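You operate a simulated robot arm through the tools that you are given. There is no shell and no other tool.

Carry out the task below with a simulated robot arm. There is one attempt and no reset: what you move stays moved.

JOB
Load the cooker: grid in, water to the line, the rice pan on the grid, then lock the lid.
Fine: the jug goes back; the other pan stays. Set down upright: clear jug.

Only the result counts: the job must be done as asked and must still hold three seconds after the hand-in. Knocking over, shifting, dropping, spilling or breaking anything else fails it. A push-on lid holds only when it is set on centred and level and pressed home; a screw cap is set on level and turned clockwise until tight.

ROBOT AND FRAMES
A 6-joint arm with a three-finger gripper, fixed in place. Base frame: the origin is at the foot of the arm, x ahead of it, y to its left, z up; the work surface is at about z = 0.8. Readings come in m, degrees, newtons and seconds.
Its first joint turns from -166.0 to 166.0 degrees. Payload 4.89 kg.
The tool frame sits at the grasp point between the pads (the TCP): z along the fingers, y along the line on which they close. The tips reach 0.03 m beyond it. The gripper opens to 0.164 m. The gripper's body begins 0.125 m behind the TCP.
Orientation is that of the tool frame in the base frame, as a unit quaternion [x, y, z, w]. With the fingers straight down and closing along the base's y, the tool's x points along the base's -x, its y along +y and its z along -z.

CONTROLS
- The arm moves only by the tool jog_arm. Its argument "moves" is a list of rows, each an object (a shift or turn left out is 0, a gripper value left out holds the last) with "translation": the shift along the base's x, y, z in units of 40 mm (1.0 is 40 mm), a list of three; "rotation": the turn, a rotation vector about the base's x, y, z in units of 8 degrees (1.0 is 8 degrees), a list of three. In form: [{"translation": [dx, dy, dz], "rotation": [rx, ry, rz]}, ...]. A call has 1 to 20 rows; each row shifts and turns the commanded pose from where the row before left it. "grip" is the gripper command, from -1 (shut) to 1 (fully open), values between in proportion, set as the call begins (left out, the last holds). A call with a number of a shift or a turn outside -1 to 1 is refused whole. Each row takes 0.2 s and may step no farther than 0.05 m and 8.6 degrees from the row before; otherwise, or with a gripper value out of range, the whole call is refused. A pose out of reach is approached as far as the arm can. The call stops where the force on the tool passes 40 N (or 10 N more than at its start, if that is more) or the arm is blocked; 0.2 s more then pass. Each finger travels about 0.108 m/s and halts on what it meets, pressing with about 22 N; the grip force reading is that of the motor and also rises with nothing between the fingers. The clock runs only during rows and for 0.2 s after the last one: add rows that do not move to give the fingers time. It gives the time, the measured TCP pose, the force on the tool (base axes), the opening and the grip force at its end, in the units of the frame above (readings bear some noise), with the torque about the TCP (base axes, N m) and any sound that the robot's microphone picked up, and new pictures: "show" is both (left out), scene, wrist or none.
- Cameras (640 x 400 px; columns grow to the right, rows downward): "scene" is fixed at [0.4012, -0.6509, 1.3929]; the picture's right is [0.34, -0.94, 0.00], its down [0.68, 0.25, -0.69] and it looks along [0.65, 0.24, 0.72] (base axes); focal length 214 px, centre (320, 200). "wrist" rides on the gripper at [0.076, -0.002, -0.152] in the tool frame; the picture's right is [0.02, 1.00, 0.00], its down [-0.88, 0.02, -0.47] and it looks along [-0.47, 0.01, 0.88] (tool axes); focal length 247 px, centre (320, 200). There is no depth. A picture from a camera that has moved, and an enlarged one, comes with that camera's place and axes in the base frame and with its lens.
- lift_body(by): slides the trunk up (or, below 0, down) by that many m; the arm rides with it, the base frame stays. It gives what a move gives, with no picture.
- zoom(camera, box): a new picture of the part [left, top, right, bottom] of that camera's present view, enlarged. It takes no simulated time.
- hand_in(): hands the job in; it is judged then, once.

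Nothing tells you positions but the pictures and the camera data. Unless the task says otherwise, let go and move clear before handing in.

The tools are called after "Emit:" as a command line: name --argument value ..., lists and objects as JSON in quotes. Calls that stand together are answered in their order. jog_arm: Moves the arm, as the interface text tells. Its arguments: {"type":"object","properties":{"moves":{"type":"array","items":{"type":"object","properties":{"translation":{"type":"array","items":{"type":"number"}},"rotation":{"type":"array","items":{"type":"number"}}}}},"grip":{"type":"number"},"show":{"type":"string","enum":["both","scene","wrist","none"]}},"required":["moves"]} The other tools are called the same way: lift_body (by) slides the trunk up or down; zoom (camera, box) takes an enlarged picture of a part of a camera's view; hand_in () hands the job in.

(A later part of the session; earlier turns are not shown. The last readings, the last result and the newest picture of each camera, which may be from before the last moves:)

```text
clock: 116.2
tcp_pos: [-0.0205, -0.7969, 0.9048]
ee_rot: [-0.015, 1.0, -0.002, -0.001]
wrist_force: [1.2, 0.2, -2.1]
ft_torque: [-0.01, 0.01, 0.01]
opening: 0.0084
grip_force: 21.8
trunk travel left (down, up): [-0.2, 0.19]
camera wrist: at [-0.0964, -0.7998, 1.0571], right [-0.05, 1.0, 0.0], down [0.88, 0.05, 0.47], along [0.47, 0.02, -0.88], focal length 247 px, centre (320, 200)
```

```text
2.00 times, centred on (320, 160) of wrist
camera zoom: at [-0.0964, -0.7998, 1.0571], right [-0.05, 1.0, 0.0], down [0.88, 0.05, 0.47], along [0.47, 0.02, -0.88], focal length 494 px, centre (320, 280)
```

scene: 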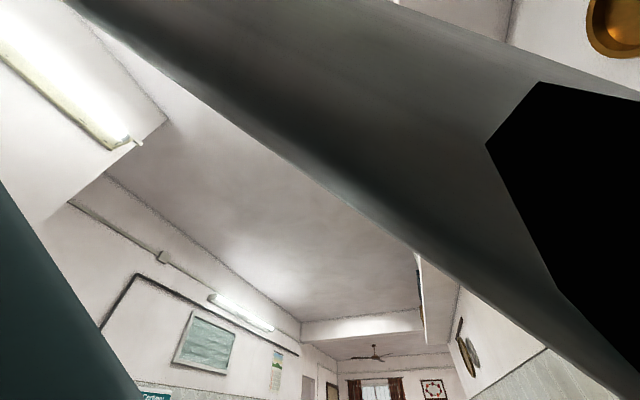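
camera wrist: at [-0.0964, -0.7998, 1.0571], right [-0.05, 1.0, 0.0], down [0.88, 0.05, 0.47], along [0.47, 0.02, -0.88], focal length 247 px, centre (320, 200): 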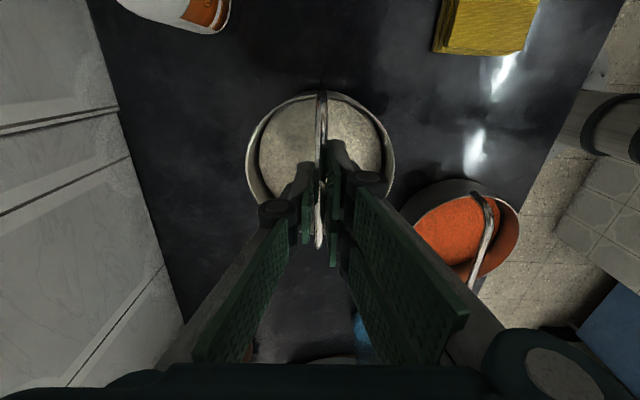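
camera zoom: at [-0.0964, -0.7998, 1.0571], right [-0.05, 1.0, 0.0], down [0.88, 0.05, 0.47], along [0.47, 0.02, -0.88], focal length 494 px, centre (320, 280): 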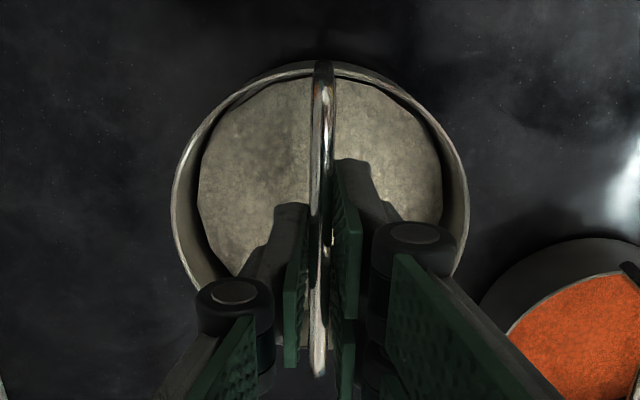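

The rice pan came up cleanly and is hanging level. I'll raise it and carry it to the pot.

Emit:
jog_arm --moves '[{"translation": [0, 0, 0.5]}, {"translation": [0, 0, 0.8]}, {"translation": [0, 0, 0.9]}, {"translation": [0, 0, 0.9]}, {"translation": [0, 0, 0.9]}, {"translation": [0, 0, 0.9]}, {"translation": [0, 0, 0.9]}, {"translation": [0, 0, 0.7]}, {"translation": [0, 0, 0.4]}, {}]' --show "none"

Emit:
jog_arm --moves '[{"translation": [0.4, 0.01, 0]}, {"translation": [0.7, 0.01, 0]}, {"translation": [0.9, 0.02, 0]}, {"translation": [0.9, 0.02, 0]}, {"translation": [0.9, 0.02, 0]}, {"translation": [0.9, 0.02, 0]}, {"translation": [0.9, 0.02, 0]}, {"translation": [0.9, 0.02, 0]}, {"translation": [0.9, 0.02, 0]}, {"translation": [0.9, 0.02, 0]}, {"translation": [0.9, 0.02, 0]}, {"translation": [0.9, 0.02, 0]}, {"translation": [0.9, 0.02, 0]}, {"translation": [0.9, 0.02, 0]}, {"translation": [0.9, 0.02, 0]}, {"translation": [0.9, 0.02, 0]}, {"translation": [0.9, 0.02, 0]}, {"translation": [0.7, 0.02, 0]}, {"translation": [0.4, 0, 0]}, {}]' --show "wrist"

```text
clock: 118.4
tcp_pos: [-0.0217, -0.7962, 1.1821]
ee_rot: [-0.014, 1.0, -0.001, 0.0]
wrist_force: [-0.3, 0.9, -1.7]
ft_torque: [-0.04, -0.02, 0.02]
opening: 0.0087
grip_force: 21.8
trunk travel left (down, up): [-0.2, 0.19]
```

```text
clock: 122.6
tcp_pos: [0.6091, -0.7822, 1.1807]
ee_rot: [-0.016, 1.0, -0.002, -0.001]
wrist_force: [1.8, -0.5, -3.0]
ft_torque: [0.04, 0.07, -0.01]
opening: 0.0087
grip_force: 21.8
trunk travel left (down, up): [-0.2, 0.19]
camera wrist: at [0.5325, -0.7851, 1.3333], right [-0.05, 1.0, 0.0], down [0.88, 0.05, 0.47], along [0.47, 0.02, -0.88], focal length 247 px, centre (320, 200)
```

wrist: 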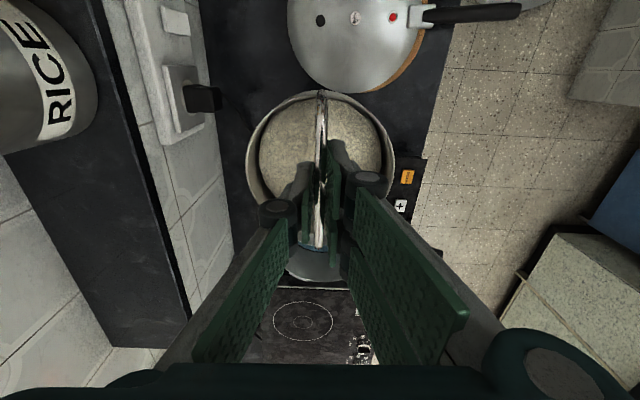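

Emit:
jog_arm --moves '[{"translation": [0.6, 0, 0]}, {"translation": [0.9, 0, 0]}, {"translation": [0.9, 0, 0]}, {"translation": [0.9, 0, 0]}, {"translation": [0.9, 0, 0]}, {"translation": [0.6, 0, 0]}, {"translation": [0.35, 0, 0]}, {}, {}]' --show "wrist"

Emit:
zoom --camera "wrist" --box '[220, 40, 420, 260]'

```text
clock: 124.6
tcp_pos: [0.8161, -0.7811, 1.1829]
ee_rot: [-0.015, 1.0, -0.002, -0.001]
wrist_force: [1.1, 0.5, -2.3]
ft_torque: [0.04, 0.07, -0.02]
opening: 0.0084
grip_force: 22.1
trunk travel left (down, up): [-0.2, 0.19]
camera wrist: at [0.7404, -0.7849, 1.3351], right [-0.05, 1.0, 0.0], down [0.88, 0.05, 0.47], along [0.47, 0.02, -0.88], focal length 247 px, centre (320, 200)
```

wrist: 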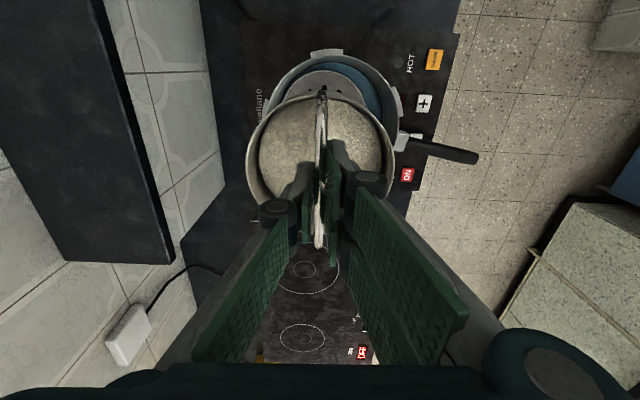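

```text
1.82 times, centred on (320, 150) of wrist
camera zoom: at [0.7404, -0.7849, 1.3351], right [-0.05, 1.0, 0.0], down [0.88, 0.05, 0.47], along [0.47, 0.02, -0.88], focal length 449 px, centre (320, 291)
```

zoom: 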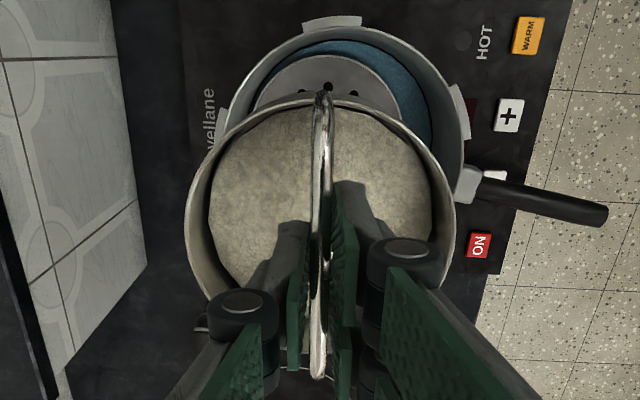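

The pan is centred over the pot and clear of the grid's handle. I'll lower it with the trunk in two stages.

Emit:
lift_body --by -0.12

Emit:
zoom --camera "wrist" --box '[200, 20, 440, 260]'

```text
clock: 126.1
tcp_pos: [0.8148, -0.782, 1.063]
ee_rot: [-0.015, 1.0, -0.002, -0.001]
wrist_force: [-0.2, -0.8, -3.0]
ft_torque: [-0.02, -0.01, -0.01]
opening: 0.0086
grip_force: 22.1
trunk travel left (down, up): [-0.08, 0.31]
```

```text
1.67 times, centred on (320, 140) of wrist
camera zoom: at [0.7401, -0.785, 1.2154], right [-0.05, 1.0, 0.0], down [0.88, 0.05, 0.47], along [0.47, 0.02, -0.88], focal length 412 px, centre (320, 300)
```

zoom: 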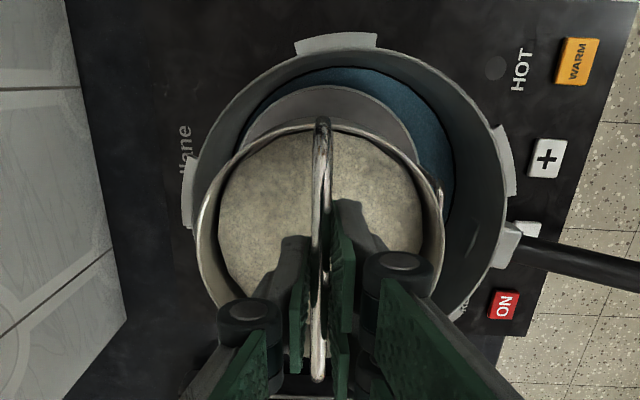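

Clearances look good on all sides. I'll lower further.

Emit:
lift_body --by -0.075

Emit:
jog_arm --moves '[{"translation": [0, 0, -0.1]}, {"translation": [0, 0, -0.1]}, {}]' --show "wrist"

Emit:
zoom --camera "wrist" --box '[200, 20, 440, 260]'

```text
clock: 127.2
tcp_pos: [0.816, -0.7822, 0.9889]
ee_rot: [-0.015, 1.0, -0.001, 0.0]
wrist_force: [0.1, -0.4, -2.5]
ft_torque: [0.0, 0.04, 0.02]
opening: 0.0086
grip_force: 21.8
trunk travel left (down, up): [-0.005, 0.385]
```

```text
clock: 128.0
tcp_pos: [0.816, -0.7816, 0.9804]
ee_rot: [-0.015, 1.0, -0.001, 0.0]
wrist_force: [0.1, 0.7, -1.8]
ft_torque: [0.0, 0.0, -0.03]
opening: 0.0086
grip_force: 21.4
trunk travel left (down, up): [-0.005, 0.385]
camera wrist: at [0.7408, -0.7851, 1.1319], right [-0.05, 1.0, 0.0], down [0.88, 0.05, 0.47], along [0.47, 0.02, -0.88], focal length 247 px, centre (320, 200)
```

wrist: 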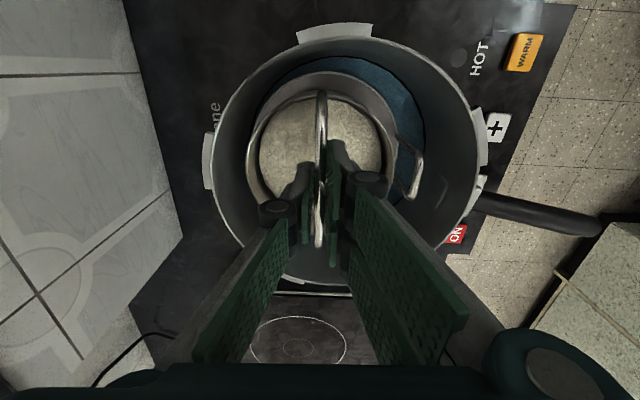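

```text
1.67 times, centred on (320, 140) of wrist
camera zoom: at [0.7408, -0.7851, 1.1319], right [-0.05, 1.0, 0.0], down [0.88, 0.05, 0.47], along [0.47, 0.02, -0.88], focal length 412 px, centre (320, 300)
```

zoom: 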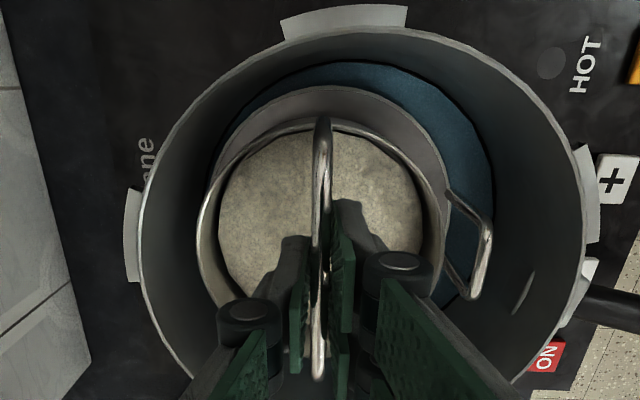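

Emit:
jog_arm --moves '[{"translation": [0, 0, -0.08]}, {"translation": [0, 0, -0.08]}, {}]' --show "none"

Emit:
jog_arm --moves '[{"translation": [0, 0, -0.05]}, {}]' --show "none"

```text
clock: 128.8
tcp_pos: [0.816, -0.7817, 0.974]
ee_rot: [-0.015, 1.0, -0.002, -0.001]
wrist_force: [0.8, -0.1, -1.8]
ft_torque: [0.01, -0.01, -0.05]
opening: 0.0088
grip_force: 21.9
trunk travel left (down, up): [-0.005, 0.385]
```

```text
clock: 129.4
tcp_pos: [0.8162, -0.7823, 0.9727]
ee_rot: [-0.014, 1.0, -0.001, -0.001]
wrist_force: [0.6, -0.1, -1.7]
ft_torque: [0.0, -0.02, 0.03]
opening: 0.0085
grip_force: 21.8
trunk travel left (down, up): [-0.005, 0.385]
```

Emit:
jog_arm --moves '[{"translation": [0, 0, -0.06]}, {"translation": [0, 0, -0.06]}, {}]' --show "none"

Emit:
jog_arm --moves '[{"translation": [0, 0, -0.06]}, {"translation": [0, 0, -0.06]}, {}]' --show "none"

```text
clock: 130.2
tcp_pos: [0.8157, -0.7821, 0.9663]
ee_rot: [-0.015, 1.0, -0.002, 0.0]
wrist_force: [0.5, -0.1, -2.9]
ft_torque: [-0.01, 0.03, 0.0]
opening: 0.0084
grip_force: 22.3
trunk travel left (down, up): [-0.005, 0.385]
```

```text
clock: 131.0
tcp_pos: [0.8138, -0.7822, 0.964]
ee_rot: [-0.016, 1.0, -0.002, -0.001]
wrist_force: [2.1, 0.9, 14.7]
ft_torque: [0.04, -0.02, -0.05]
opening: 0.0085
grip_force: 22.8
trunk travel left (down, up): [-0.005, 0.385]
```

The pan has landed on the grid (14.7 N up at z≈0.964). I'll ease off, open slightly, and rise out.

Emit:
jog_arm --moves '[{"translation": [0, 0, 0.04]}, {}]' --show "none"

Emit:
jog_arm --moves '[{}, {}, {}]' --grip -0.65 --show "none"

Emit:
jog_arm --moves '[{"translation": [0, 0, 0.2]}, {"translation": [0, 0, 0.4]}, {"translation": [0, 0, 0.7]}, {"translation": [0, 0, 0.9]}, {}]' --show "none"

Emit:
lift_body --by 0.195

Emit:
zoom --camera "wrist" --box '[220, 40, 420, 200]'

```text
clock: 131.6
tcp_pos: [0.8158, -0.7821, 0.9636]
ee_rot: [-0.015, 1.0, -0.002, -0.001]
wrist_force: [-0.3, 0.4, -1.9]
ft_torque: [-0.02, 0.02, -0.01]
opening: 0.0084
grip_force: 21.8
trunk travel left (down, up): [-0.005, 0.385]
```

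```text
clock: 132.4
tcp_pos: [0.8155, -0.7821, 0.9646]
ee_rot: [-0.015, 1.0, -0.002, -0.001]
wrist_force: [0.2, 0.9, 0.3]
ft_torque: [0.01, 0.02, 0.0]
opening: 0.0287
grip_force: 0.0
trunk travel left (down, up): [-0.005, 0.385]
```

```text
clock: 133.6
tcp_pos: [0.8139, -0.7818, 1.053]
ee_rot: [-0.014, 1.0, -0.002, -0.001]
wrist_force: [-0.2, -0.5, 0.8]
ft_torque: [0.0, 0.02, -0.01]
opening: 0.0287
grip_force: 0.1
trunk travel left (down, up): [-0.005, 0.385]
```

```text
clock: 135.7
tcp_pos: [0.8162, -0.7827, 1.2476]
ee_rot: [-0.014, 1.0, -0.001, -0.001]
wrist_force: [0.4, 0.1, -0.4]
ft_torque: [0.02, -0.03, 0.01]
opening: 0.0288
grip_force: 0.1
trunk travel left (down, up): [-0.2, 0.19]
```

```text
2.50 times, centred on (320, 120) of wrist
camera zoom: at [0.7402, -0.7855, 1.399], right [-0.05, 1.0, 0.0], down [0.88, 0.05, 0.47], along [0.47, 0.02, -0.88], focal length 617 px, centre (320, 400)
```

zoom: 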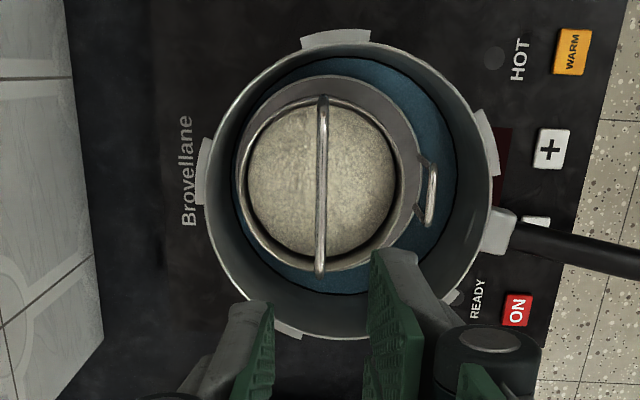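

The pan is on the grid, inside the pot, with the bail below the rim. Now the lid: I'll go back and study it up close, including its centre knob, handle bracket and any marks.

Emit:
jog_arm --moves '[{"translation": [-0.9, 0.1, 0], "rotation": [0, 0, -0.2]}, {"translation": [-1, 0.1, 0]}, {"translation": [-1, 0.1, 0]}, {"translation": [-1, 0.1, 0]}, {"translation": [-1, 0.1, 0]}, {"translation": [-1, 0.1, 0]}, {"translation": [-1, 0.1, 0]}, {"translation": [-1, 0.1, -0.3]}, {"translation": [-1, 0.1, -0.6]}, {"translation": [-1, 0.1, -0.8]}, {"translation": [-1, 0.1, -0.9]}, {"translation": [-0.5, 0.1, -0.9]}, {}]' --grip 0.2 --show "wrist"

Emit:
zoom --camera "wrist" --box '[220, 120, 440, 280]'

```text
refused: row 10 steps farther than a row can; nothing moved
```

```text
2.50 times, centred on (330, 200) of wrist
camera zoom: at [0.7402, -0.7855, 1.399], right [-0.05, 1.0, 0.0], down [0.88, 0.05, 0.47], along [0.47, 0.02, -0.88], focal length 617 px, centre (295, 200)
```

zoom: 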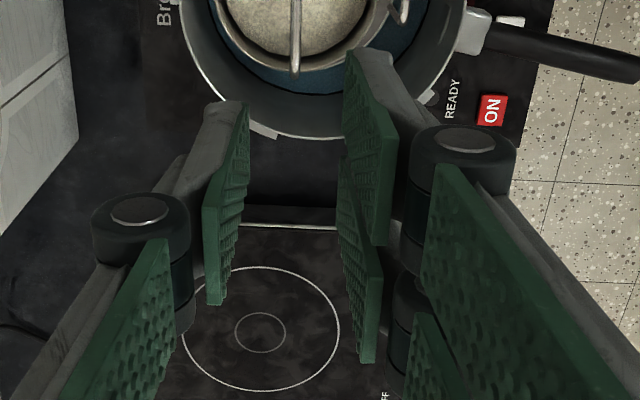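

One row was too long and the call was refused, so nothing moved. I'll resend it with shorter steps.

Emit:
jog_arm --moves '[{"translation": [-0.9, 0.1, 0], "rotation": [0, 0, -0.2]}, {"translation": [-1, 0.1, 0]}, {"translation": [-1, 0.1, 0]}, {"translation": [-1, 0.1, 0]}, {"translation": [-1, 0.1, 0]}, {"translation": [-1, 0.1, 0]}, {"translation": [-1, 0.1, 0]}, {"translation": [-1, 0.1, -0.3]}, {"translation": [-1, 0.1, -0.5]}, {"translation": [-0.9, 0.1, -0.7]}, {"translation": [-0.8, 0.1, -0.8]}, {"translation": [-0.6, 0.1, -0.9]}, {"translation": [0, 0, -0.8]}, {}]' --grip 0.2 --show "wrist"

Emit:
zoom --camera "wrist" --box '[220, 120, 440, 280]'

```text
clock: 138.7
tcp_pos: [0.364, -0.7309, 1.0872]
ee_rot: [-0.001, 1.0, -0.002, -0.001]
wrist_force: [0.1, -0.8, -0.1]
ft_torque: [0.07, -0.02, 0.0]
opening: 0.0981
grip_force: 0.1
trunk travel left (down, up): [-0.2, 0.19]
camera wrist: at [0.2884, -0.7316, 1.2391], right [-0.02, 1.0, 0.0], down [0.88, 0.02, 0.47], along [0.47, 0.01, -0.88], focal length 247 px, centre (320, 200)
```

wrist: 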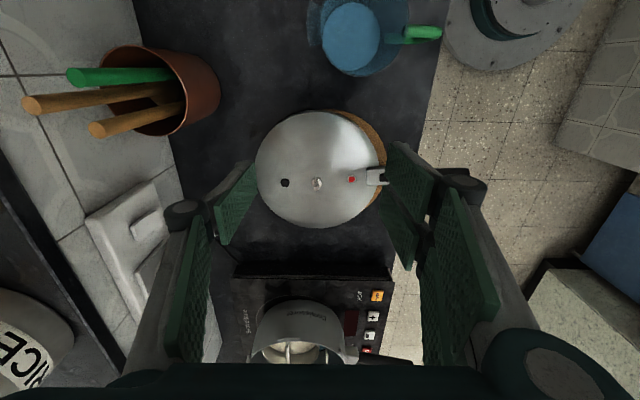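

```text
2.50 times, centred on (330, 200) of wrist
camera zoom: at [0.2884, -0.7316, 1.2391], right [-0.02, 1.0, 0.0], down [0.88, 0.02, 0.47], along [0.47, 0.01, -0.88], focal length 617 px, centre (295, 200)
```

zoom: 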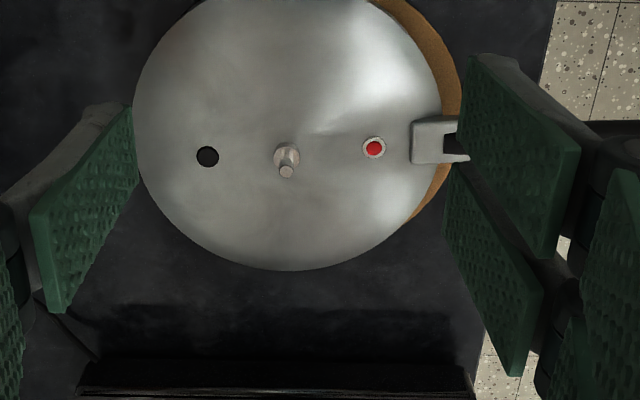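

Emit:
jog_arm --moves '[{"translation": [-0.4, -0.3, -0.3], "rotation": [0, -1, 0]}, {"translation": [-0.4, -0.3, -0.3], "rotation": [0, -1, 0]}, {"translation": [-0.4, -0.3, -0.3], "rotation": [0, -1, 0]}, {"translation": [-0.4, -0.3, -0.3], "rotation": [0, -1, 0]}, {"rotation": [0, -0.7, 0]}, {}]' --show "wrist"

Emit:
zoom --camera "wrist" --box '[220, 60, 460, 220]'

```text
clock: 140.1
tcp_pos: [0.3033, -0.7824, 1.0404]
ee_rot: [0.0, 0.947, -0.002, 0.322]
wrist_force: [-0.9, -0.4, -0.6]
ft_torque: [0.02, -0.06, 0.07]
opening: 0.0983
grip_force: 0.0
trunk travel left (down, up): [-0.2, 0.19]
camera wrist: at [0.1505, -0.7835, 1.1126], right [-0.02, 1.0, -0.02], down [0.41, 0.02, 0.91], along [0.91, 0.01, -0.41], focal length 247 px, centre (320, 200)
```

wrist: 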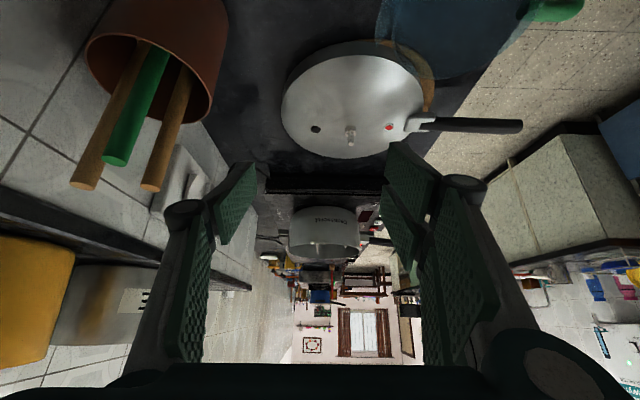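

```text
2.50 times, centred on (340, 140) of wrist
camera zoom: at [0.1505, -0.7835, 1.1126], right [-0.02, 1.0, -0.02], down [0.41, 0.02, 0.91], along [0.91, 0.01, -0.41], focal length 617 px, centre (270, 350)
```

zoom: 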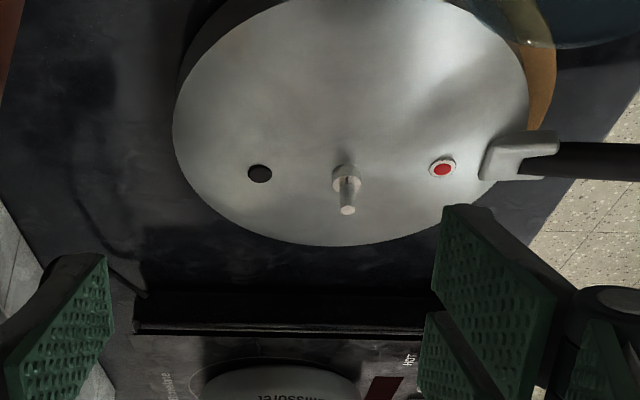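

Emit:
zoom --camera "wrist" --box '[320, 100, 440, 170]'

Emit:
zoom --camera "wrist" --box '[270, 30, 440, 170]'

```text
5.33 times, centred on (380, 135) of wrist
camera zoom: at [0.1505, -0.7835, 1.1126], right [-0.02, 1.0, -0.02], down [0.41, 0.02, 0.91], along [0.91, 0.01, -0.41], focal length 1317 px, centre (0, 547)
```

zoom: 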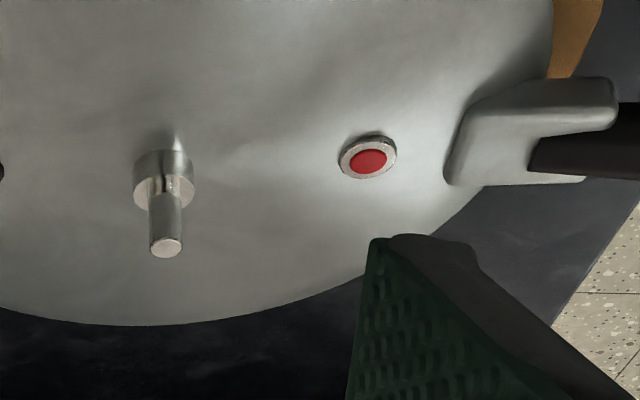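

```text
2.86 times, centred on (355, 100) of wrist
camera zoom: at [0.1505, -0.7835, 1.1126], right [-0.02, 1.0, -0.02], down [0.41, 0.02, 0.91], along [0.91, 0.01, -0.41], focal length 706 px, centre (220, 486)
```

zoom: 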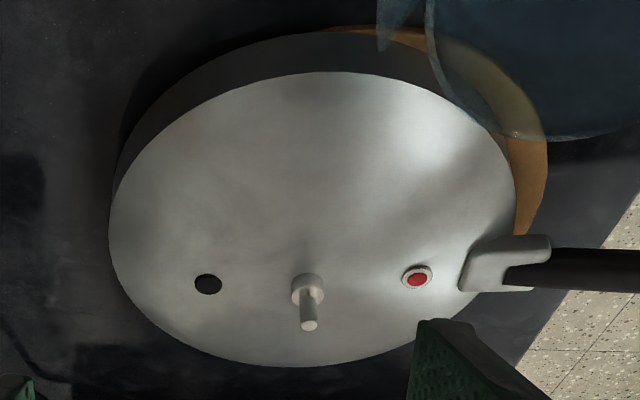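

The lid has a fixed vent post at its centre (base about 17 mm wide, top at (0.462, -0.733, 0.876)), and its handle points at about 96°. The pot's lugs are 72° apart and symmetric about its handle (82-83°). So I'll set the lid on with its handle near 118° and turn it clockwise to 82°. First I'll line up over the post.

Emit:
jog_arm --moves '[{"translation": [0, 0.2, 0.5], "rotation": [0, 1, 0]}, {"translation": [0.3, 0.2, 0.4], "rotation": [0, 1, 0]}, {"translation": [0.6, 0.2, 0.2], "rotation": [0, 1, 0]}, {"translation": [0.8, 0.2, 0], "rotation": [0, 1, 0]}, {"translation": [0.8, 0.2, 0], "rotation": [0, 0.7, 0]}, {"translation": [0.8, 0.2, -0.2]}, {"translation": [0.66, 0.03, -0.4]}, {}]' --grip -0.5 --show "wrist"

Emit:
zoom --camera "wrist" --box '[230, 60, 420, 200]'

```text
clock: 141.9
tcp_pos: [0.462, -0.7326, 1.0602]
ee_rot: [-0.002, 1.0, -0.003, -0.001]
wrist_force: [-0.3, 0.1, 0.1]
ft_torque: [0.0, 0.01, 0.0]
opening: 0.041
grip_force: 0.1
trunk travel left (down, up): [-0.2, 0.19]
camera wrist: at [0.3871, -0.7334, 1.2127], right [-0.02, 1.0, 0.0], down [0.88, 0.02, 0.47], along [0.47, 0.01, -0.88], focal length 247 px, centre (320, 200)
```

wrist: 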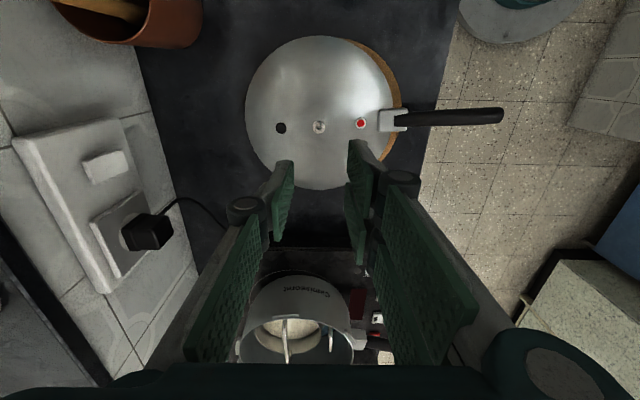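

```text
2.86 times, centred on (325, 130) of wrist
camera zoom: at [0.3871, -0.7334, 1.2127], right [-0.02, 1.0, 0.0], down [0.88, 0.02, 0.47], along [0.47, 0.01, -0.88], focal length 706 px, centre (306, 400)
```

zoom: 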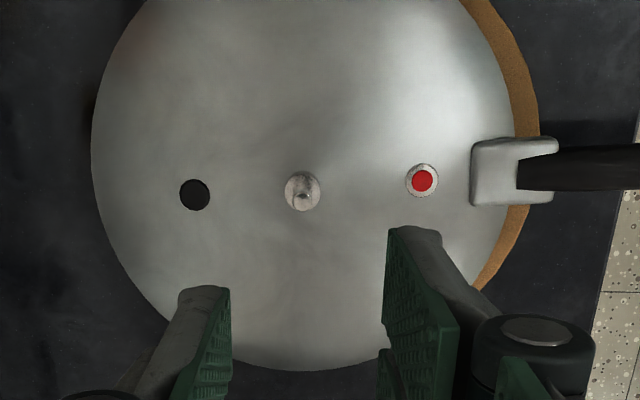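

Emit:
jog_arm --moves '[{"translation": [-0.05, -0.03, -0.7]}, {"translation": [0, 0, -0.9]}, {"translation": [0, 0, -0.9]}, {"translation": [0, 0, -0.8]}, {"translation": [0, 0, -0.6]}, {"translation": [0, 0, -0.25]}, {}]' --show "wrist"

Emit:
zoom --camera "wrist" --box '[240, 90, 400, 220]'

```text
clock: 143.5
tcp_pos: [0.4582, -0.7334, 0.8937]
ee_rot: [-0.001, 1.0, -0.002, -0.001]
wrist_force: [-0.7, 0.0, 0.1]
ft_torque: [0.04, 0.0, 0.01]
opening: 0.041
grip_force: 0.0
trunk travel left (down, up): [-0.2, 0.19]
camera wrist: at [0.3828, -0.7349, 1.0458], right [-0.02, 1.0, 0.0], down [0.88, 0.02, 0.47], along [0.47, 0.01, -0.88], focal length 247 px, centre (320, 200)
```

wrist: 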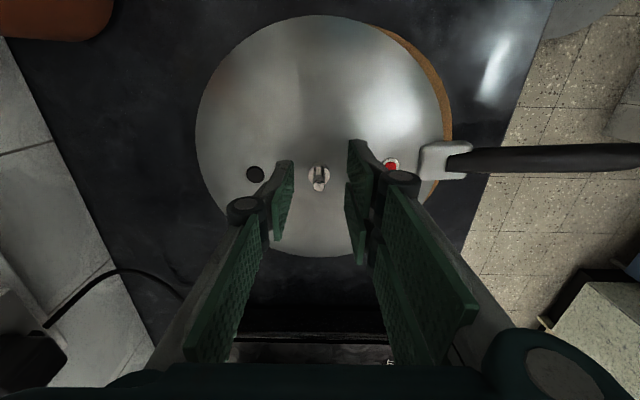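

```text
3.08 times, centred on (320, 155) of wrist
camera zoom: at [0.3828, -0.7349, 1.0458], right [-0.02, 1.0, 0.0], down [0.88, 0.02, 0.47], along [0.47, 0.01, -0.88], focal length 760 px, centre (320, 338)
```

zoom: 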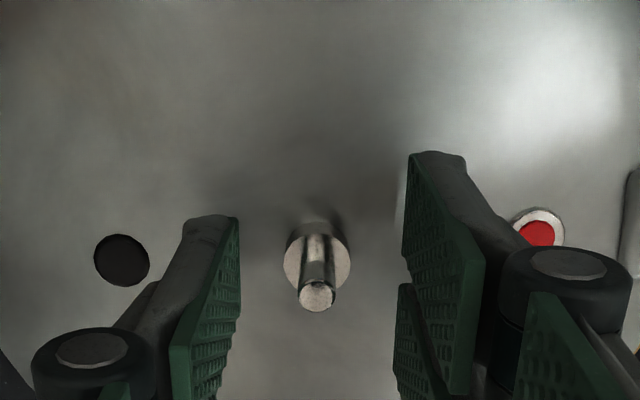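

Emit:
jog_arm --moves '[{"translation": [0.06, 0, -0.08]}, {"translation": [0, 0, -0.08]}, {}]' --show "none"

Emit:
jog_arm --moves '[{"translation": [0, 0, -0.07]}, {}]' --show "none"

Emit:
jog_arm --moves '[{"translation": [0, 0, -0.07]}, {}]' --show "none"

```text
clock: 144.3
tcp_pos: [0.4613, -0.7343, 0.8891]
ee_rot: [-0.001, 1.0, -0.001, -0.002]
wrist_force: [-0.3, -0.8, -0.4]
ft_torque: [0.01, -0.01, 0.01]
opening: 0.0412
grip_force: 0.0
trunk travel left (down, up): [-0.2, 0.19]
```

```text
clock: 144.9
tcp_pos: [0.4604, -0.7342, 0.8846]
ee_rot: [-0.001, 1.0, -0.002, -0.001]
wrist_force: [-0.1, 0.3, 0.6]
ft_torque: [0.03, 0.02, 0.01]
opening: 0.0409
grip_force: 0.1
trunk travel left (down, up): [-0.2, 0.19]
```

```text
clock: 145.5
tcp_pos: [0.4626, -0.7342, 0.8822]
ee_rot: [0.0, 1.0, -0.002, -0.001]
wrist_force: [1.0, -0.3, -0.6]
ft_torque: [-0.01, 0.02, -0.04]
opening: 0.0411
grip_force: 0.0
trunk travel left (down, up): [-0.2, 0.19]
```

Emit:
jog_arm --moves '[{"translation": [0, 0, -0.07]}, {}]' --show "none"

Emit:
jog_arm --moves '[{"translation": [0, 0, -0.06]}, {}]' --show "wrist"

Emit:
zoom --camera "wrist" --box '[240, 90, 400, 220]'

```text
clock: 146.1
tcp_pos: [0.4619, -0.7345, 0.8796]
ee_rot: [-0.001, 1.0, -0.001, -0.001]
wrist_force: [0.6, -0.6, 15.1]
ft_torque: [0.38, -0.07, -0.02]
opening: 0.0406
grip_force: 0.1
trunk travel left (down, up): [-0.2, 0.19]
```

```text
clock: 146.5
tcp_pos: [0.462, -0.7355, 0.8796]
ee_rot: [-0.001, 1.0, -0.002, 0.001]
wrist_force: [2.3, -4.1, 31.1]
ft_torque: [0.54, 0.21, 0.11]
opening: 0.0241
grip_force: 21.4
trunk travel left (down, up): [-0.2, 0.19]
stopped in row 2: the force on the tool passed its limit at 47 N (the readings are from after the stop); the commanded pose is now the measured one
camera wrist: at [0.3868, -0.7356, 1.0309], right [-0.02, 1.0, -0.01], down [0.88, 0.02, 0.47], along [0.47, 0.01, -0.88], focal length 247 px, centre (320, 200)
```

wrist: 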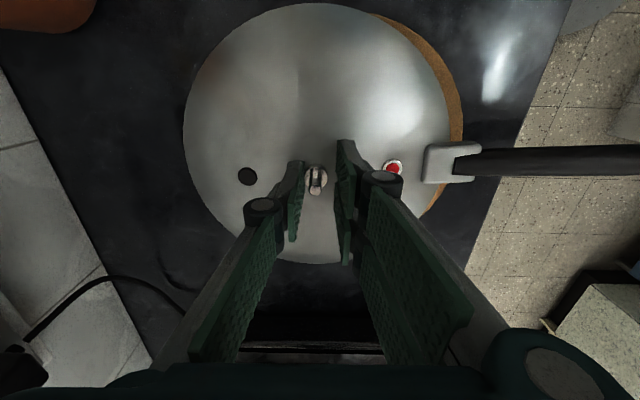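

```text
3.08 times, centred on (320, 155) of wrist
camera zoom: at [0.3868, -0.7356, 1.0309], right [-0.02, 1.0, -0.01], down [0.88, 0.02, 0.47], along [0.47, 0.01, -0.88], focal length 760 px, centre (320, 338)
```

zoom: 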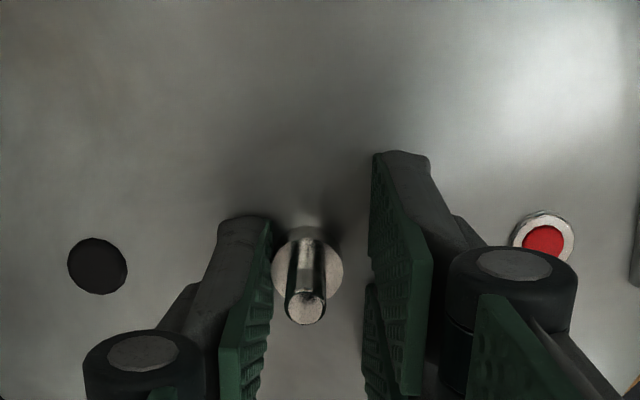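

I pressed slightly too hard on the dome. I'll back off about 2 mm and check that the lid hasn't moved.

Emit:
jog_arm --moves '[{"translation": [0, 0, 0.06]}, {}, {}]' --show "wrist"

Emit:
zoom --camera "wrist" --box '[240, 90, 400, 220]'

```text
clock: 147.3
tcp_pos: [0.4629, -0.7362, 0.8796]
ee_rot: [-0.001, 1.0, -0.002, -0.001]
wrist_force: [0.4, -0.7, 0.4]
ft_torque: [0.03, 0.03, 0.0]
opening: 0.0409
grip_force: 0.0
trunk travel left (down, up): [-0.2, 0.19]
camera wrist: at [0.3873, -0.7361, 1.0318], right [-0.02, 1.0, 0.0], down [0.88, 0.02, 0.47], along [0.47, 0.01, -0.88], focal length 247 px, centre (320, 200)
```

wrist: 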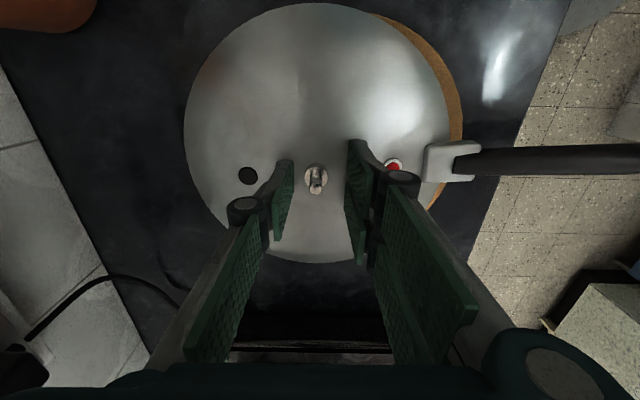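

```text
3.08 times, centred on (320, 155) of wrist
camera zoom: at [0.3873, -0.7361, 1.0318], right [-0.02, 1.0, 0.0], down [0.88, 0.02, 0.47], along [0.47, 0.01, -0.88], focal length 760 px, centre (320, 338)
```

zoom: 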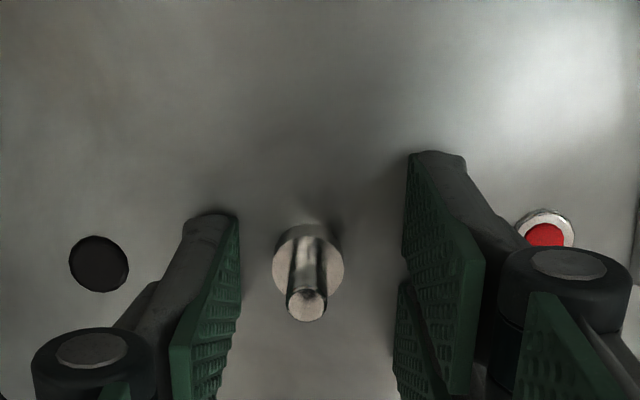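

Emit:
jog_arm --moves '[{"translation": [-0.02, -0.03, 0.03]}, {}]' --show "none"

Emit:
jog_arm --moves '[{}, {}, {}]' --grip -1 --show "wrist"

Emit:
zoom --camera "wrist" --box '[240, 90, 400, 220]'

```text
clock: 147.9
tcp_pos: [0.4623, -0.7367, 0.8819]
ee_rot: [0.0, 1.0, -0.001, 0.0]
wrist_force: [-0.6, -1.2, -0.1]
ft_torque: [-0.01, 0.01, 0.03]
opening: 0.041
grip_force: 0.1
trunk travel left (down, up): [-0.2, 0.19]
```

```text
clock: 148.7
tcp_pos: [0.4628, -0.7369, 0.8806]
ee_rot: [-0.001, 1.0, -0.002, 0.0]
wrist_force: [-0.3, 0.4, -0.2]
ft_torque: [-0.1, 0.17, -0.02]
opening: 0.0167
grip_force: 21.5
trunk travel left (down, up): [-0.2, 0.19]
camera wrist: at [0.3867, -0.7377, 1.0328], right [-0.02, 1.0, 0.0], down [0.88, 0.02, 0.47], along [0.47, 0.01, -0.88], focal length 247 px, centre (320, 200)
```

wrist: 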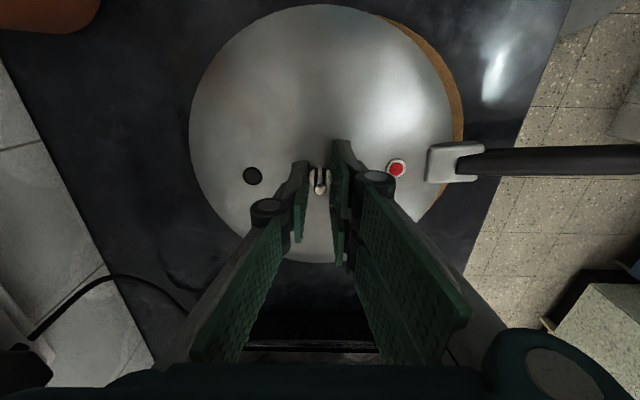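

```text
3.08 times, centred on (320, 155) of wrist
camera zoom: at [0.3867, -0.7377, 1.0328], right [-0.02, 1.0, 0.0], down [0.88, 0.02, 0.47], along [0.47, 0.01, -0.88], focal length 760 px, centre (320, 338)
```

zoom: 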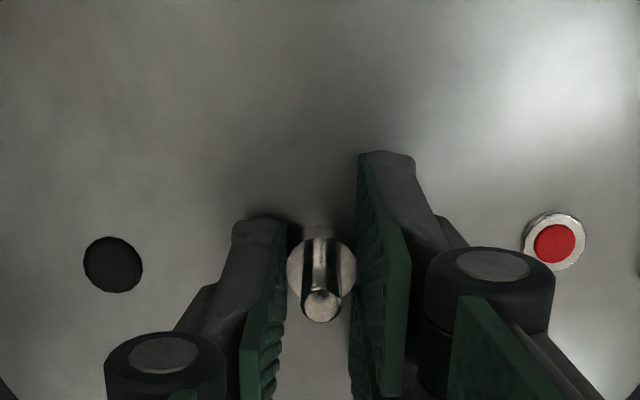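

The pads are closed on the post's 16.7 mm base. I'll try a small test lift and watch the torque and the lid's attitude.

Emit:
jog_arm --moves '[{"translation": [0, 0, 0.1]}, {"translation": [0, 0, 0.15]}, {}, {}]' --show "wrist"

Emit:
zoom --camera "wrist" --box '[180, 0, 480, 270]'

```text
clock: 149.7
tcp_pos: [0.4616, -0.7377, 0.8907]
ee_rot: [-0.001, 1.0, -0.002, -0.001]
wrist_force: [0.2, -0.3, -4.2]
ft_torque: [-0.06, -0.02, 0.02]
opening: 0.0167
grip_force: 22.4
trunk travel left (down, up): [-0.2, 0.19]
camera wrist: at [0.3862, -0.738, 1.0429], right [-0.02, 1.0, 0.0], down [0.88, 0.02, 0.47], along [0.47, 0.01, -0.88], focal length 247 px, centre (320, 200)
```

wrist: 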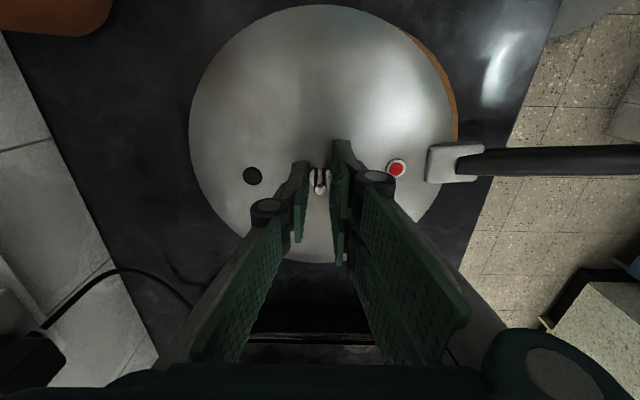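

```text
1.48 times, centred on (330, 135) of wrist
camera zoom: at [0.3862, -0.738, 1.0429], right [-0.02, 1.0, 0.0], down [0.88, 0.02, 0.47], along [0.47, 0.01, -0.88], focal length 366 px, centre (305, 296)
```

zoom: 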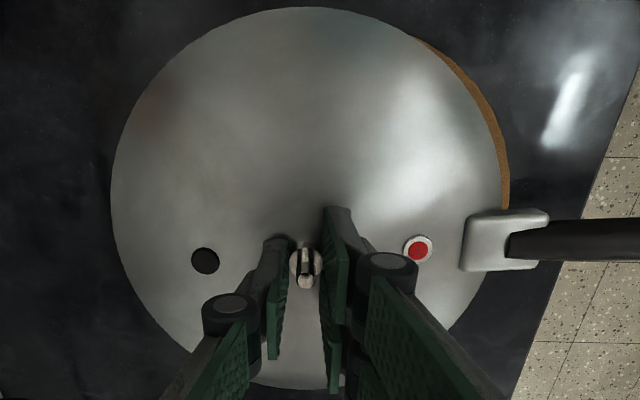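

The lid hangs level with only 0.06 Nm of tilt (about 0.43 kg). The pot looks as if it shifted about 1 cm towards +y while I was placing the grid, so I want a fresh fix on it. I'll lift the lid and pause to the robot side, where the camera can see past the lid.

Emit:
jog_arm --moves '[{"translation": [0, 0, 0.3]}, {"translation": [0, 0, 0.6]}, {"translation": [0, 0, 0.8]}, {"translation": [0, 0, 0.8]}, {"translation": [0, 0, 0.8]}, {"translation": [0, 0, 0.8]}, {"translation": [0, 0, 0.8]}, {"translation": [0, 0, 0.8]}, {"translation": [0, 0, 0.8]}, {"translation": [0, 0, 0.6]}, {"translation": [0, 0, 0.4]}, {"translation": [0, 0, 0.2]}, {}]' --show "none"

Emit:
jog_arm --moves '[{"translation": [0.3, 0.3, 0]}, {"translation": [0.5, 0.5, 0]}, {"translation": [0.6, 0.6, 0]}, {"translation": [0.6, 0.6, 0]}, {"translation": [0.6, 0.6, 0]}, {"translation": [0.6, 0.6, 0]}, {"translation": [0.6, 0.6, 0]}, {"translation": [0.6, 0.6, 0]}, {"translation": [0.6, 0.6, 0]}, {"translation": [0.7, 0.6, 0]}, {"translation": [0.7, 0.6, 0]}, {"translation": [0.7, 0.6, 0]}, {"translation": [0.7, 0.3, 0]}, {"translation": [0.6, 0.2, 0]}, {"translation": [0.4, 0, 0]}, {}]' --show "wrist"

```text
clock: 152.5
tcp_pos: [0.4631, -0.7359, 1.2011]
ee_rot: [-0.001, 1.0, -0.002, -0.001]
wrist_force: [-0.2, 0.0, -4.1]
ft_torque: [-0.07, -0.03, 0.03]
opening: 0.0165
grip_force: 22.1
trunk travel left (down, up): [-0.2, 0.19]
```

```text
clock: 155.9
tcp_pos: [0.8151, -0.4436, 1.2]
ee_rot: [-0.001, 1.0, -0.001, -0.001]
wrist_force: [0.5, -0.3, -5.3]
ft_torque: [-0.06, 0.06, 0.01]
opening: 0.0167
grip_force: 21.8
trunk travel left (down, up): [-0.2, 0.19]
camera wrist: at [0.7397, -0.4443, 1.3515], right [-0.02, 1.0, 0.0], down [0.88, 0.02, 0.47], along [0.47, 0.01, -0.88], focal length 247 px, centre (320, 200)
```

wrist: 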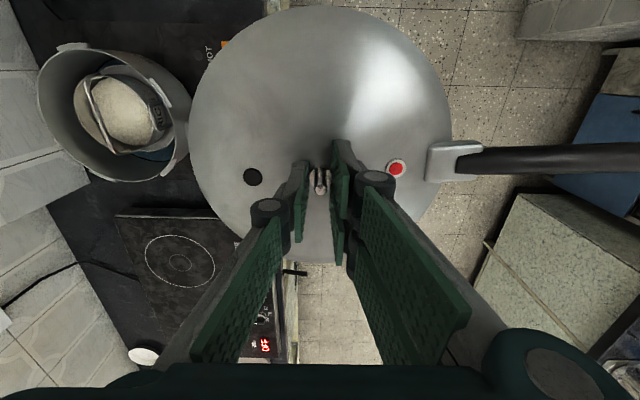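

Emit:
zoom --camera "wrist" --box '[20, 30, 200, 190]'

Emit:
zoom --camera "wrist" --box '[180, 0, 480, 270]'

```text
2.50 times, centred on (110, 110) of wrist
camera zoom: at [0.7397, -0.4443, 1.3515], right [-0.02, 1.0, 0.0], down [0.88, 0.02, 0.47], along [0.47, 0.01, -0.88], focal length 617 px, centre (845, 425)
```

zoom: 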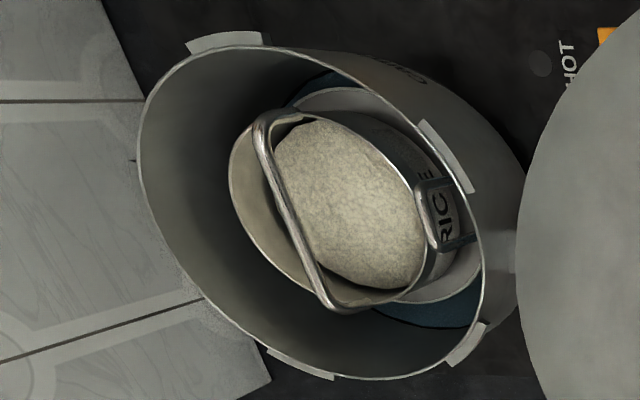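

```text
1.48 times, centred on (330, 135) of wrist
camera zoom: at [0.7397, -0.4443, 1.3515], right [-0.02, 1.0, 0.0], down [0.88, 0.02, 0.47], along [0.47, 0.01, -0.88], focal length 366 px, centre (305, 296)
```

zoom: 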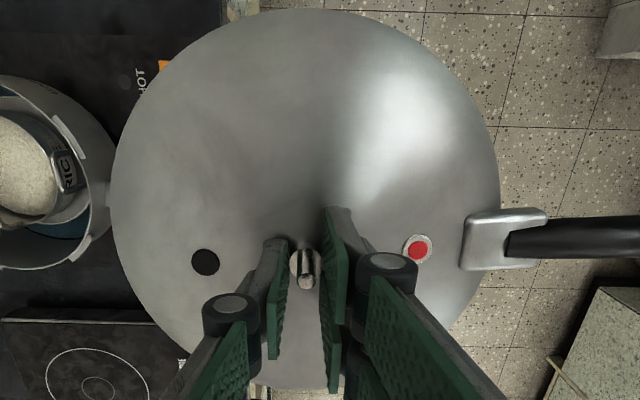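

The pot centre is now at about (0.821, -0.7635), with lugs about 45° plus multiples of 72°. I'll carry the lid over it and turn it +21°, so its handle sits at about 117° and its lugs are between the pot's.

Emit:
jog_arm --moves '[{"translation": [0.01, -0.3, 0], "rotation": [0, 0, 0.2]}, {"translation": [0.01, -0.6, 0], "rotation": [0, 0, 0.2]}, {"translation": [0.01, -0.8, 0], "rotation": [0, 0, 0.25]}, {"translation": [0.01, -0.8, 0], "rotation": [0, 0, 0.25]}, {"translation": [0.01, -0.8, 0], "rotation": [0, 0, 0.25]}, {"translation": [0.01, -0.8, 0], "rotation": [0, 0, 0.25]}, {"translation": [0.01, -0.8, 0], "rotation": [0, 0, 0.25]}, {"translation": [0.01, -0.8, 0], "rotation": [0, 0, 0.25]}, {"translation": [0.01, -0.8, 0], "rotation": [0, 0, 0.25]}, {"translation": [0.01, -0.8, 0], "rotation": [0, 0, 0.2]}, {"translation": [0.01, -0.5, 0], "rotation": [0, 0, 0.2]}, {"translation": [0, -0.2, 0], "rotation": [0, 0, 0.1]}, {}, {}]' --show "wrist"

```text
clock: 158.9
tcp_pos: [0.8173, -0.7646, 1.1979]
ee_rot: [-0.185, 0.983, -0.001, -0.001]
wrist_force: [0.9, 0.6, -4.1]
ft_torque: [-0.06, -0.09, 0.01]
opening: 0.0165
grip_force: 21.9
trunk travel left (down, up): [-0.2, 0.19]
camera wrist: at [0.7486, -0.7922, 1.3494], right [-0.38, 0.92, 0.0], down [0.81, 0.34, 0.47], along [0.44, 0.18, -0.88], focal length 247 px, centre (320, 200)
```

wrist: 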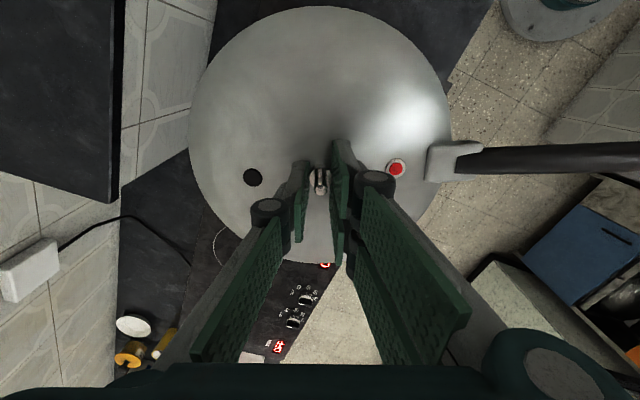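

The lid is over the pot with its handle near 117°. I'll lower with the trunk first, then step down while watching the force.

Emit:
lift_body --by -0.13

Emit:
jog_arm --moves '[{"translation": [0.05, 0.01, -0.1]}, {"translation": [0, 0, -0.15]}, {}]' --show "wrist"

```text
clock: 160.5
tcp_pos: [0.8189, -0.7647, 1.0673]
ee_rot: [-0.185, 0.983, -0.001, -0.001]
wrist_force: [-0.6, -1.1, -3.9]
ft_torque: [-0.07, -0.04, 0.04]
opening: 0.0161
grip_force: 21.7
trunk travel left (down, up): [-0.07, 0.32]
```

```text
clock: 161.3
tcp_pos: [0.8215, -0.7639, 1.0566]
ee_rot: [-0.185, 0.983, -0.002, 0.0]
wrist_force: [0.5, 0.0, -4.4]
ft_torque: [-0.05, -0.04, 0.03]
opening: 0.0163
grip_force: 22.2
trunk travel left (down, up): [-0.07, 0.32]
camera wrist: at [0.7511, -0.7923, 1.2092], right [-0.38, 0.92, 0.0], down [0.81, 0.34, 0.47], along [0.44, 0.18, -0.88], focal length 247 px, centre (320, 200)
```

wrist: 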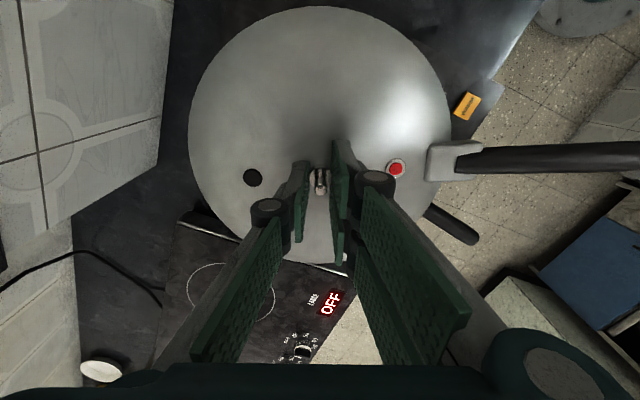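

Emit:
jog_arm --moves '[{"translation": [-0.02, 0, -0.12]}, {"translation": [0, 0, -0.12]}, {"translation": [0, 0, -0.12]}, {}]' --show "none"

Emit:
jog_arm --moves '[{"translation": [0, 0, -0.1]}, {}]' --show "none"

Emit:
jog_arm --moves '[{"translation": [0, 0, -0.08]}, {}]' --show "none"

```text
clock: 162.3
tcp_pos: [0.8198, -0.765, 1.0422]
ee_rot: [-0.185, 0.983, -0.002, 0.0]
wrist_force: [0.6, 0.4, -4.1]
ft_torque: [-0.07, -0.03, -0.01]
opening: 0.0163
grip_force: 22.2
trunk travel left (down, up): [-0.07, 0.32]
```

```text
clock: 162.9
tcp_pos: [0.8195, -0.7644, 1.0382]
ee_rot: [-0.185, 0.983, -0.002, 0.0]
wrist_force: [-0.1, -0.3, -4.1]
ft_torque: [-0.09, -0.07, 0.01]
opening: 0.0163
grip_force: 22.1
trunk travel left (down, up): [-0.07, 0.32]
```

```text
clock: 163.5
tcp_pos: [0.818, -0.7641, 1.036]
ee_rot: [-0.185, 0.983, -0.002, -0.001]
wrist_force: [0.3, -0.4, -5.0]
ft_torque: [-0.06, -0.03, -0.03]
opening: 0.0163
grip_force: 22.4
trunk travel left (down, up): [-0.07, 0.32]
```

Emit:
jog_arm --moves '[{"translation": [0.03, 0, -0.08]}, {}]' --show "none"

Emit:
jog_arm --moves '[{"translation": [0, 0, -0.08]}, {}]' --show "none"

Emit:
jog_arm --moves '[{"translation": [0, 0, -0.08]}, {}]' --show "none"

```text
clock: 164.1
tcp_pos: [0.819, -0.7642, 1.0342]
ee_rot: [-0.184, 0.983, -0.002, 0.0]
wrist_force: [-0.4, 1.0, -4.5]
ft_torque: [-0.07, -0.06, -0.03]
opening: 0.0165
grip_force: 22.0
trunk travel left (down, up): [-0.07, 0.32]
```

```text
clock: 164.7
tcp_pos: [0.8199, -0.7633, 1.0293]
ee_rot: [-0.185, 0.983, -0.002, -0.001]
wrist_force: [0.5, 0.9, -4.7]
ft_torque: [-0.07, -0.03, 0.02]
opening: 0.0165
grip_force: 22.2
trunk travel left (down, up): [-0.07, 0.32]
```

```text
clock: 165.3
tcp_pos: [0.8211, -0.764, 1.0261]
ee_rot: [-0.185, 0.983, -0.002, -0.001]
wrist_force: [6.2, -4.8, 11.8]
ft_torque: [-0.31, 0.05, 0.02]
opening: 0.0162
grip_force: 21.7
trunk travel left (down, up): [-0.07, 0.32]
```

The lid made contact at z≈1.026, with some sideways force pushing it towards (+x, -y). I'll raise a little, nudge that way and try again.

Emit:
jog_arm --moves '[{"translation": [0, 0, 0.08]}, {"translation": [0.05, -0.04, 0]}, {}]' --show "none"

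Emit:
jog_arm --moves '[{"translation": [0, 0, -0.08]}, {}]' --show "none"

Emit:
jog_arm --moves '[{"translation": [0, 0, -0.04]}, {}]' --show "wrist"

Emit:
zoom --camera "wrist" --box '[180, 0, 640, 290]'

```text
clock: 166.1
tcp_pos: [0.8223, -0.7646, 1.0287]
ee_rot: [-0.185, 0.983, -0.001, -0.001]
wrist_force: [1.0, 0.5, -17.7]
ft_torque: [-0.06, 0.07, 0.01]
opening: 0.0162
grip_force: 22.1
trunk travel left (down, up): [-0.07, 0.32]
```

```text
clock: 166.7
tcp_pos: [0.8232, -0.7664, 1.0289]
ee_rot: [-0.184, 0.983, -0.003, 0.0]
wrist_force: [3.6, -10.8, 12.6]
ft_torque: [-0.34, -0.01, -0.03]
opening: 0.0162
grip_force: 21.9
trunk travel left (down, up): [-0.07, 0.32]
```

```text
clock: 167.3
tcp_pos: [0.8228, -0.7654, 1.0267]
ee_rot: [-0.185, 0.983, -0.002, 0.0]
wrist_force: [4.8, -13.4, 24.2]
ft_torque: [-0.37, -0.24, 0.03]
opening: 0.0161
grip_force: 22.1
trunk travel left (down, up): [-0.07, 0.32]
camera wrist: at [0.7522, -0.7932, 1.1782], right [-0.38, 0.92, 0.0], down [0.81, 0.34, 0.47], along [0.44, 0.18, -0.88], focal length 247 px, centre (320, 200)
```

wrist: 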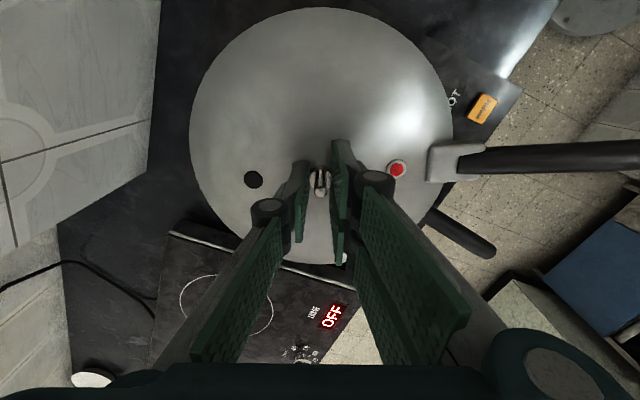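

```text
1.38 times, centred on (410, 145) of wrist
camera zoom: at [0.7522, -0.7932, 1.1782], right [-0.38, 0.92, 0.0], down [0.81, 0.34, 0.47], along [0.44, 0.18, -0.88], focal length 341 px, centre (196, 276)
```

zoom: 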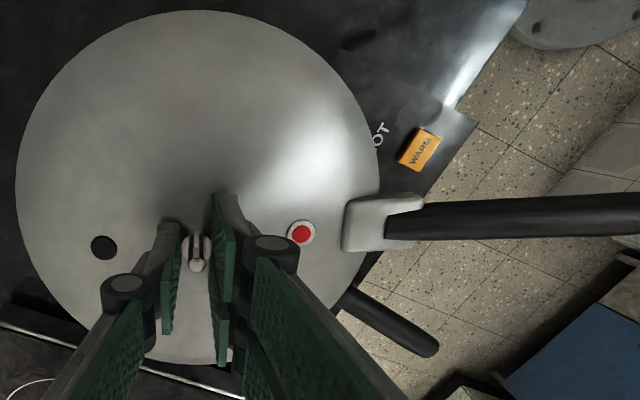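

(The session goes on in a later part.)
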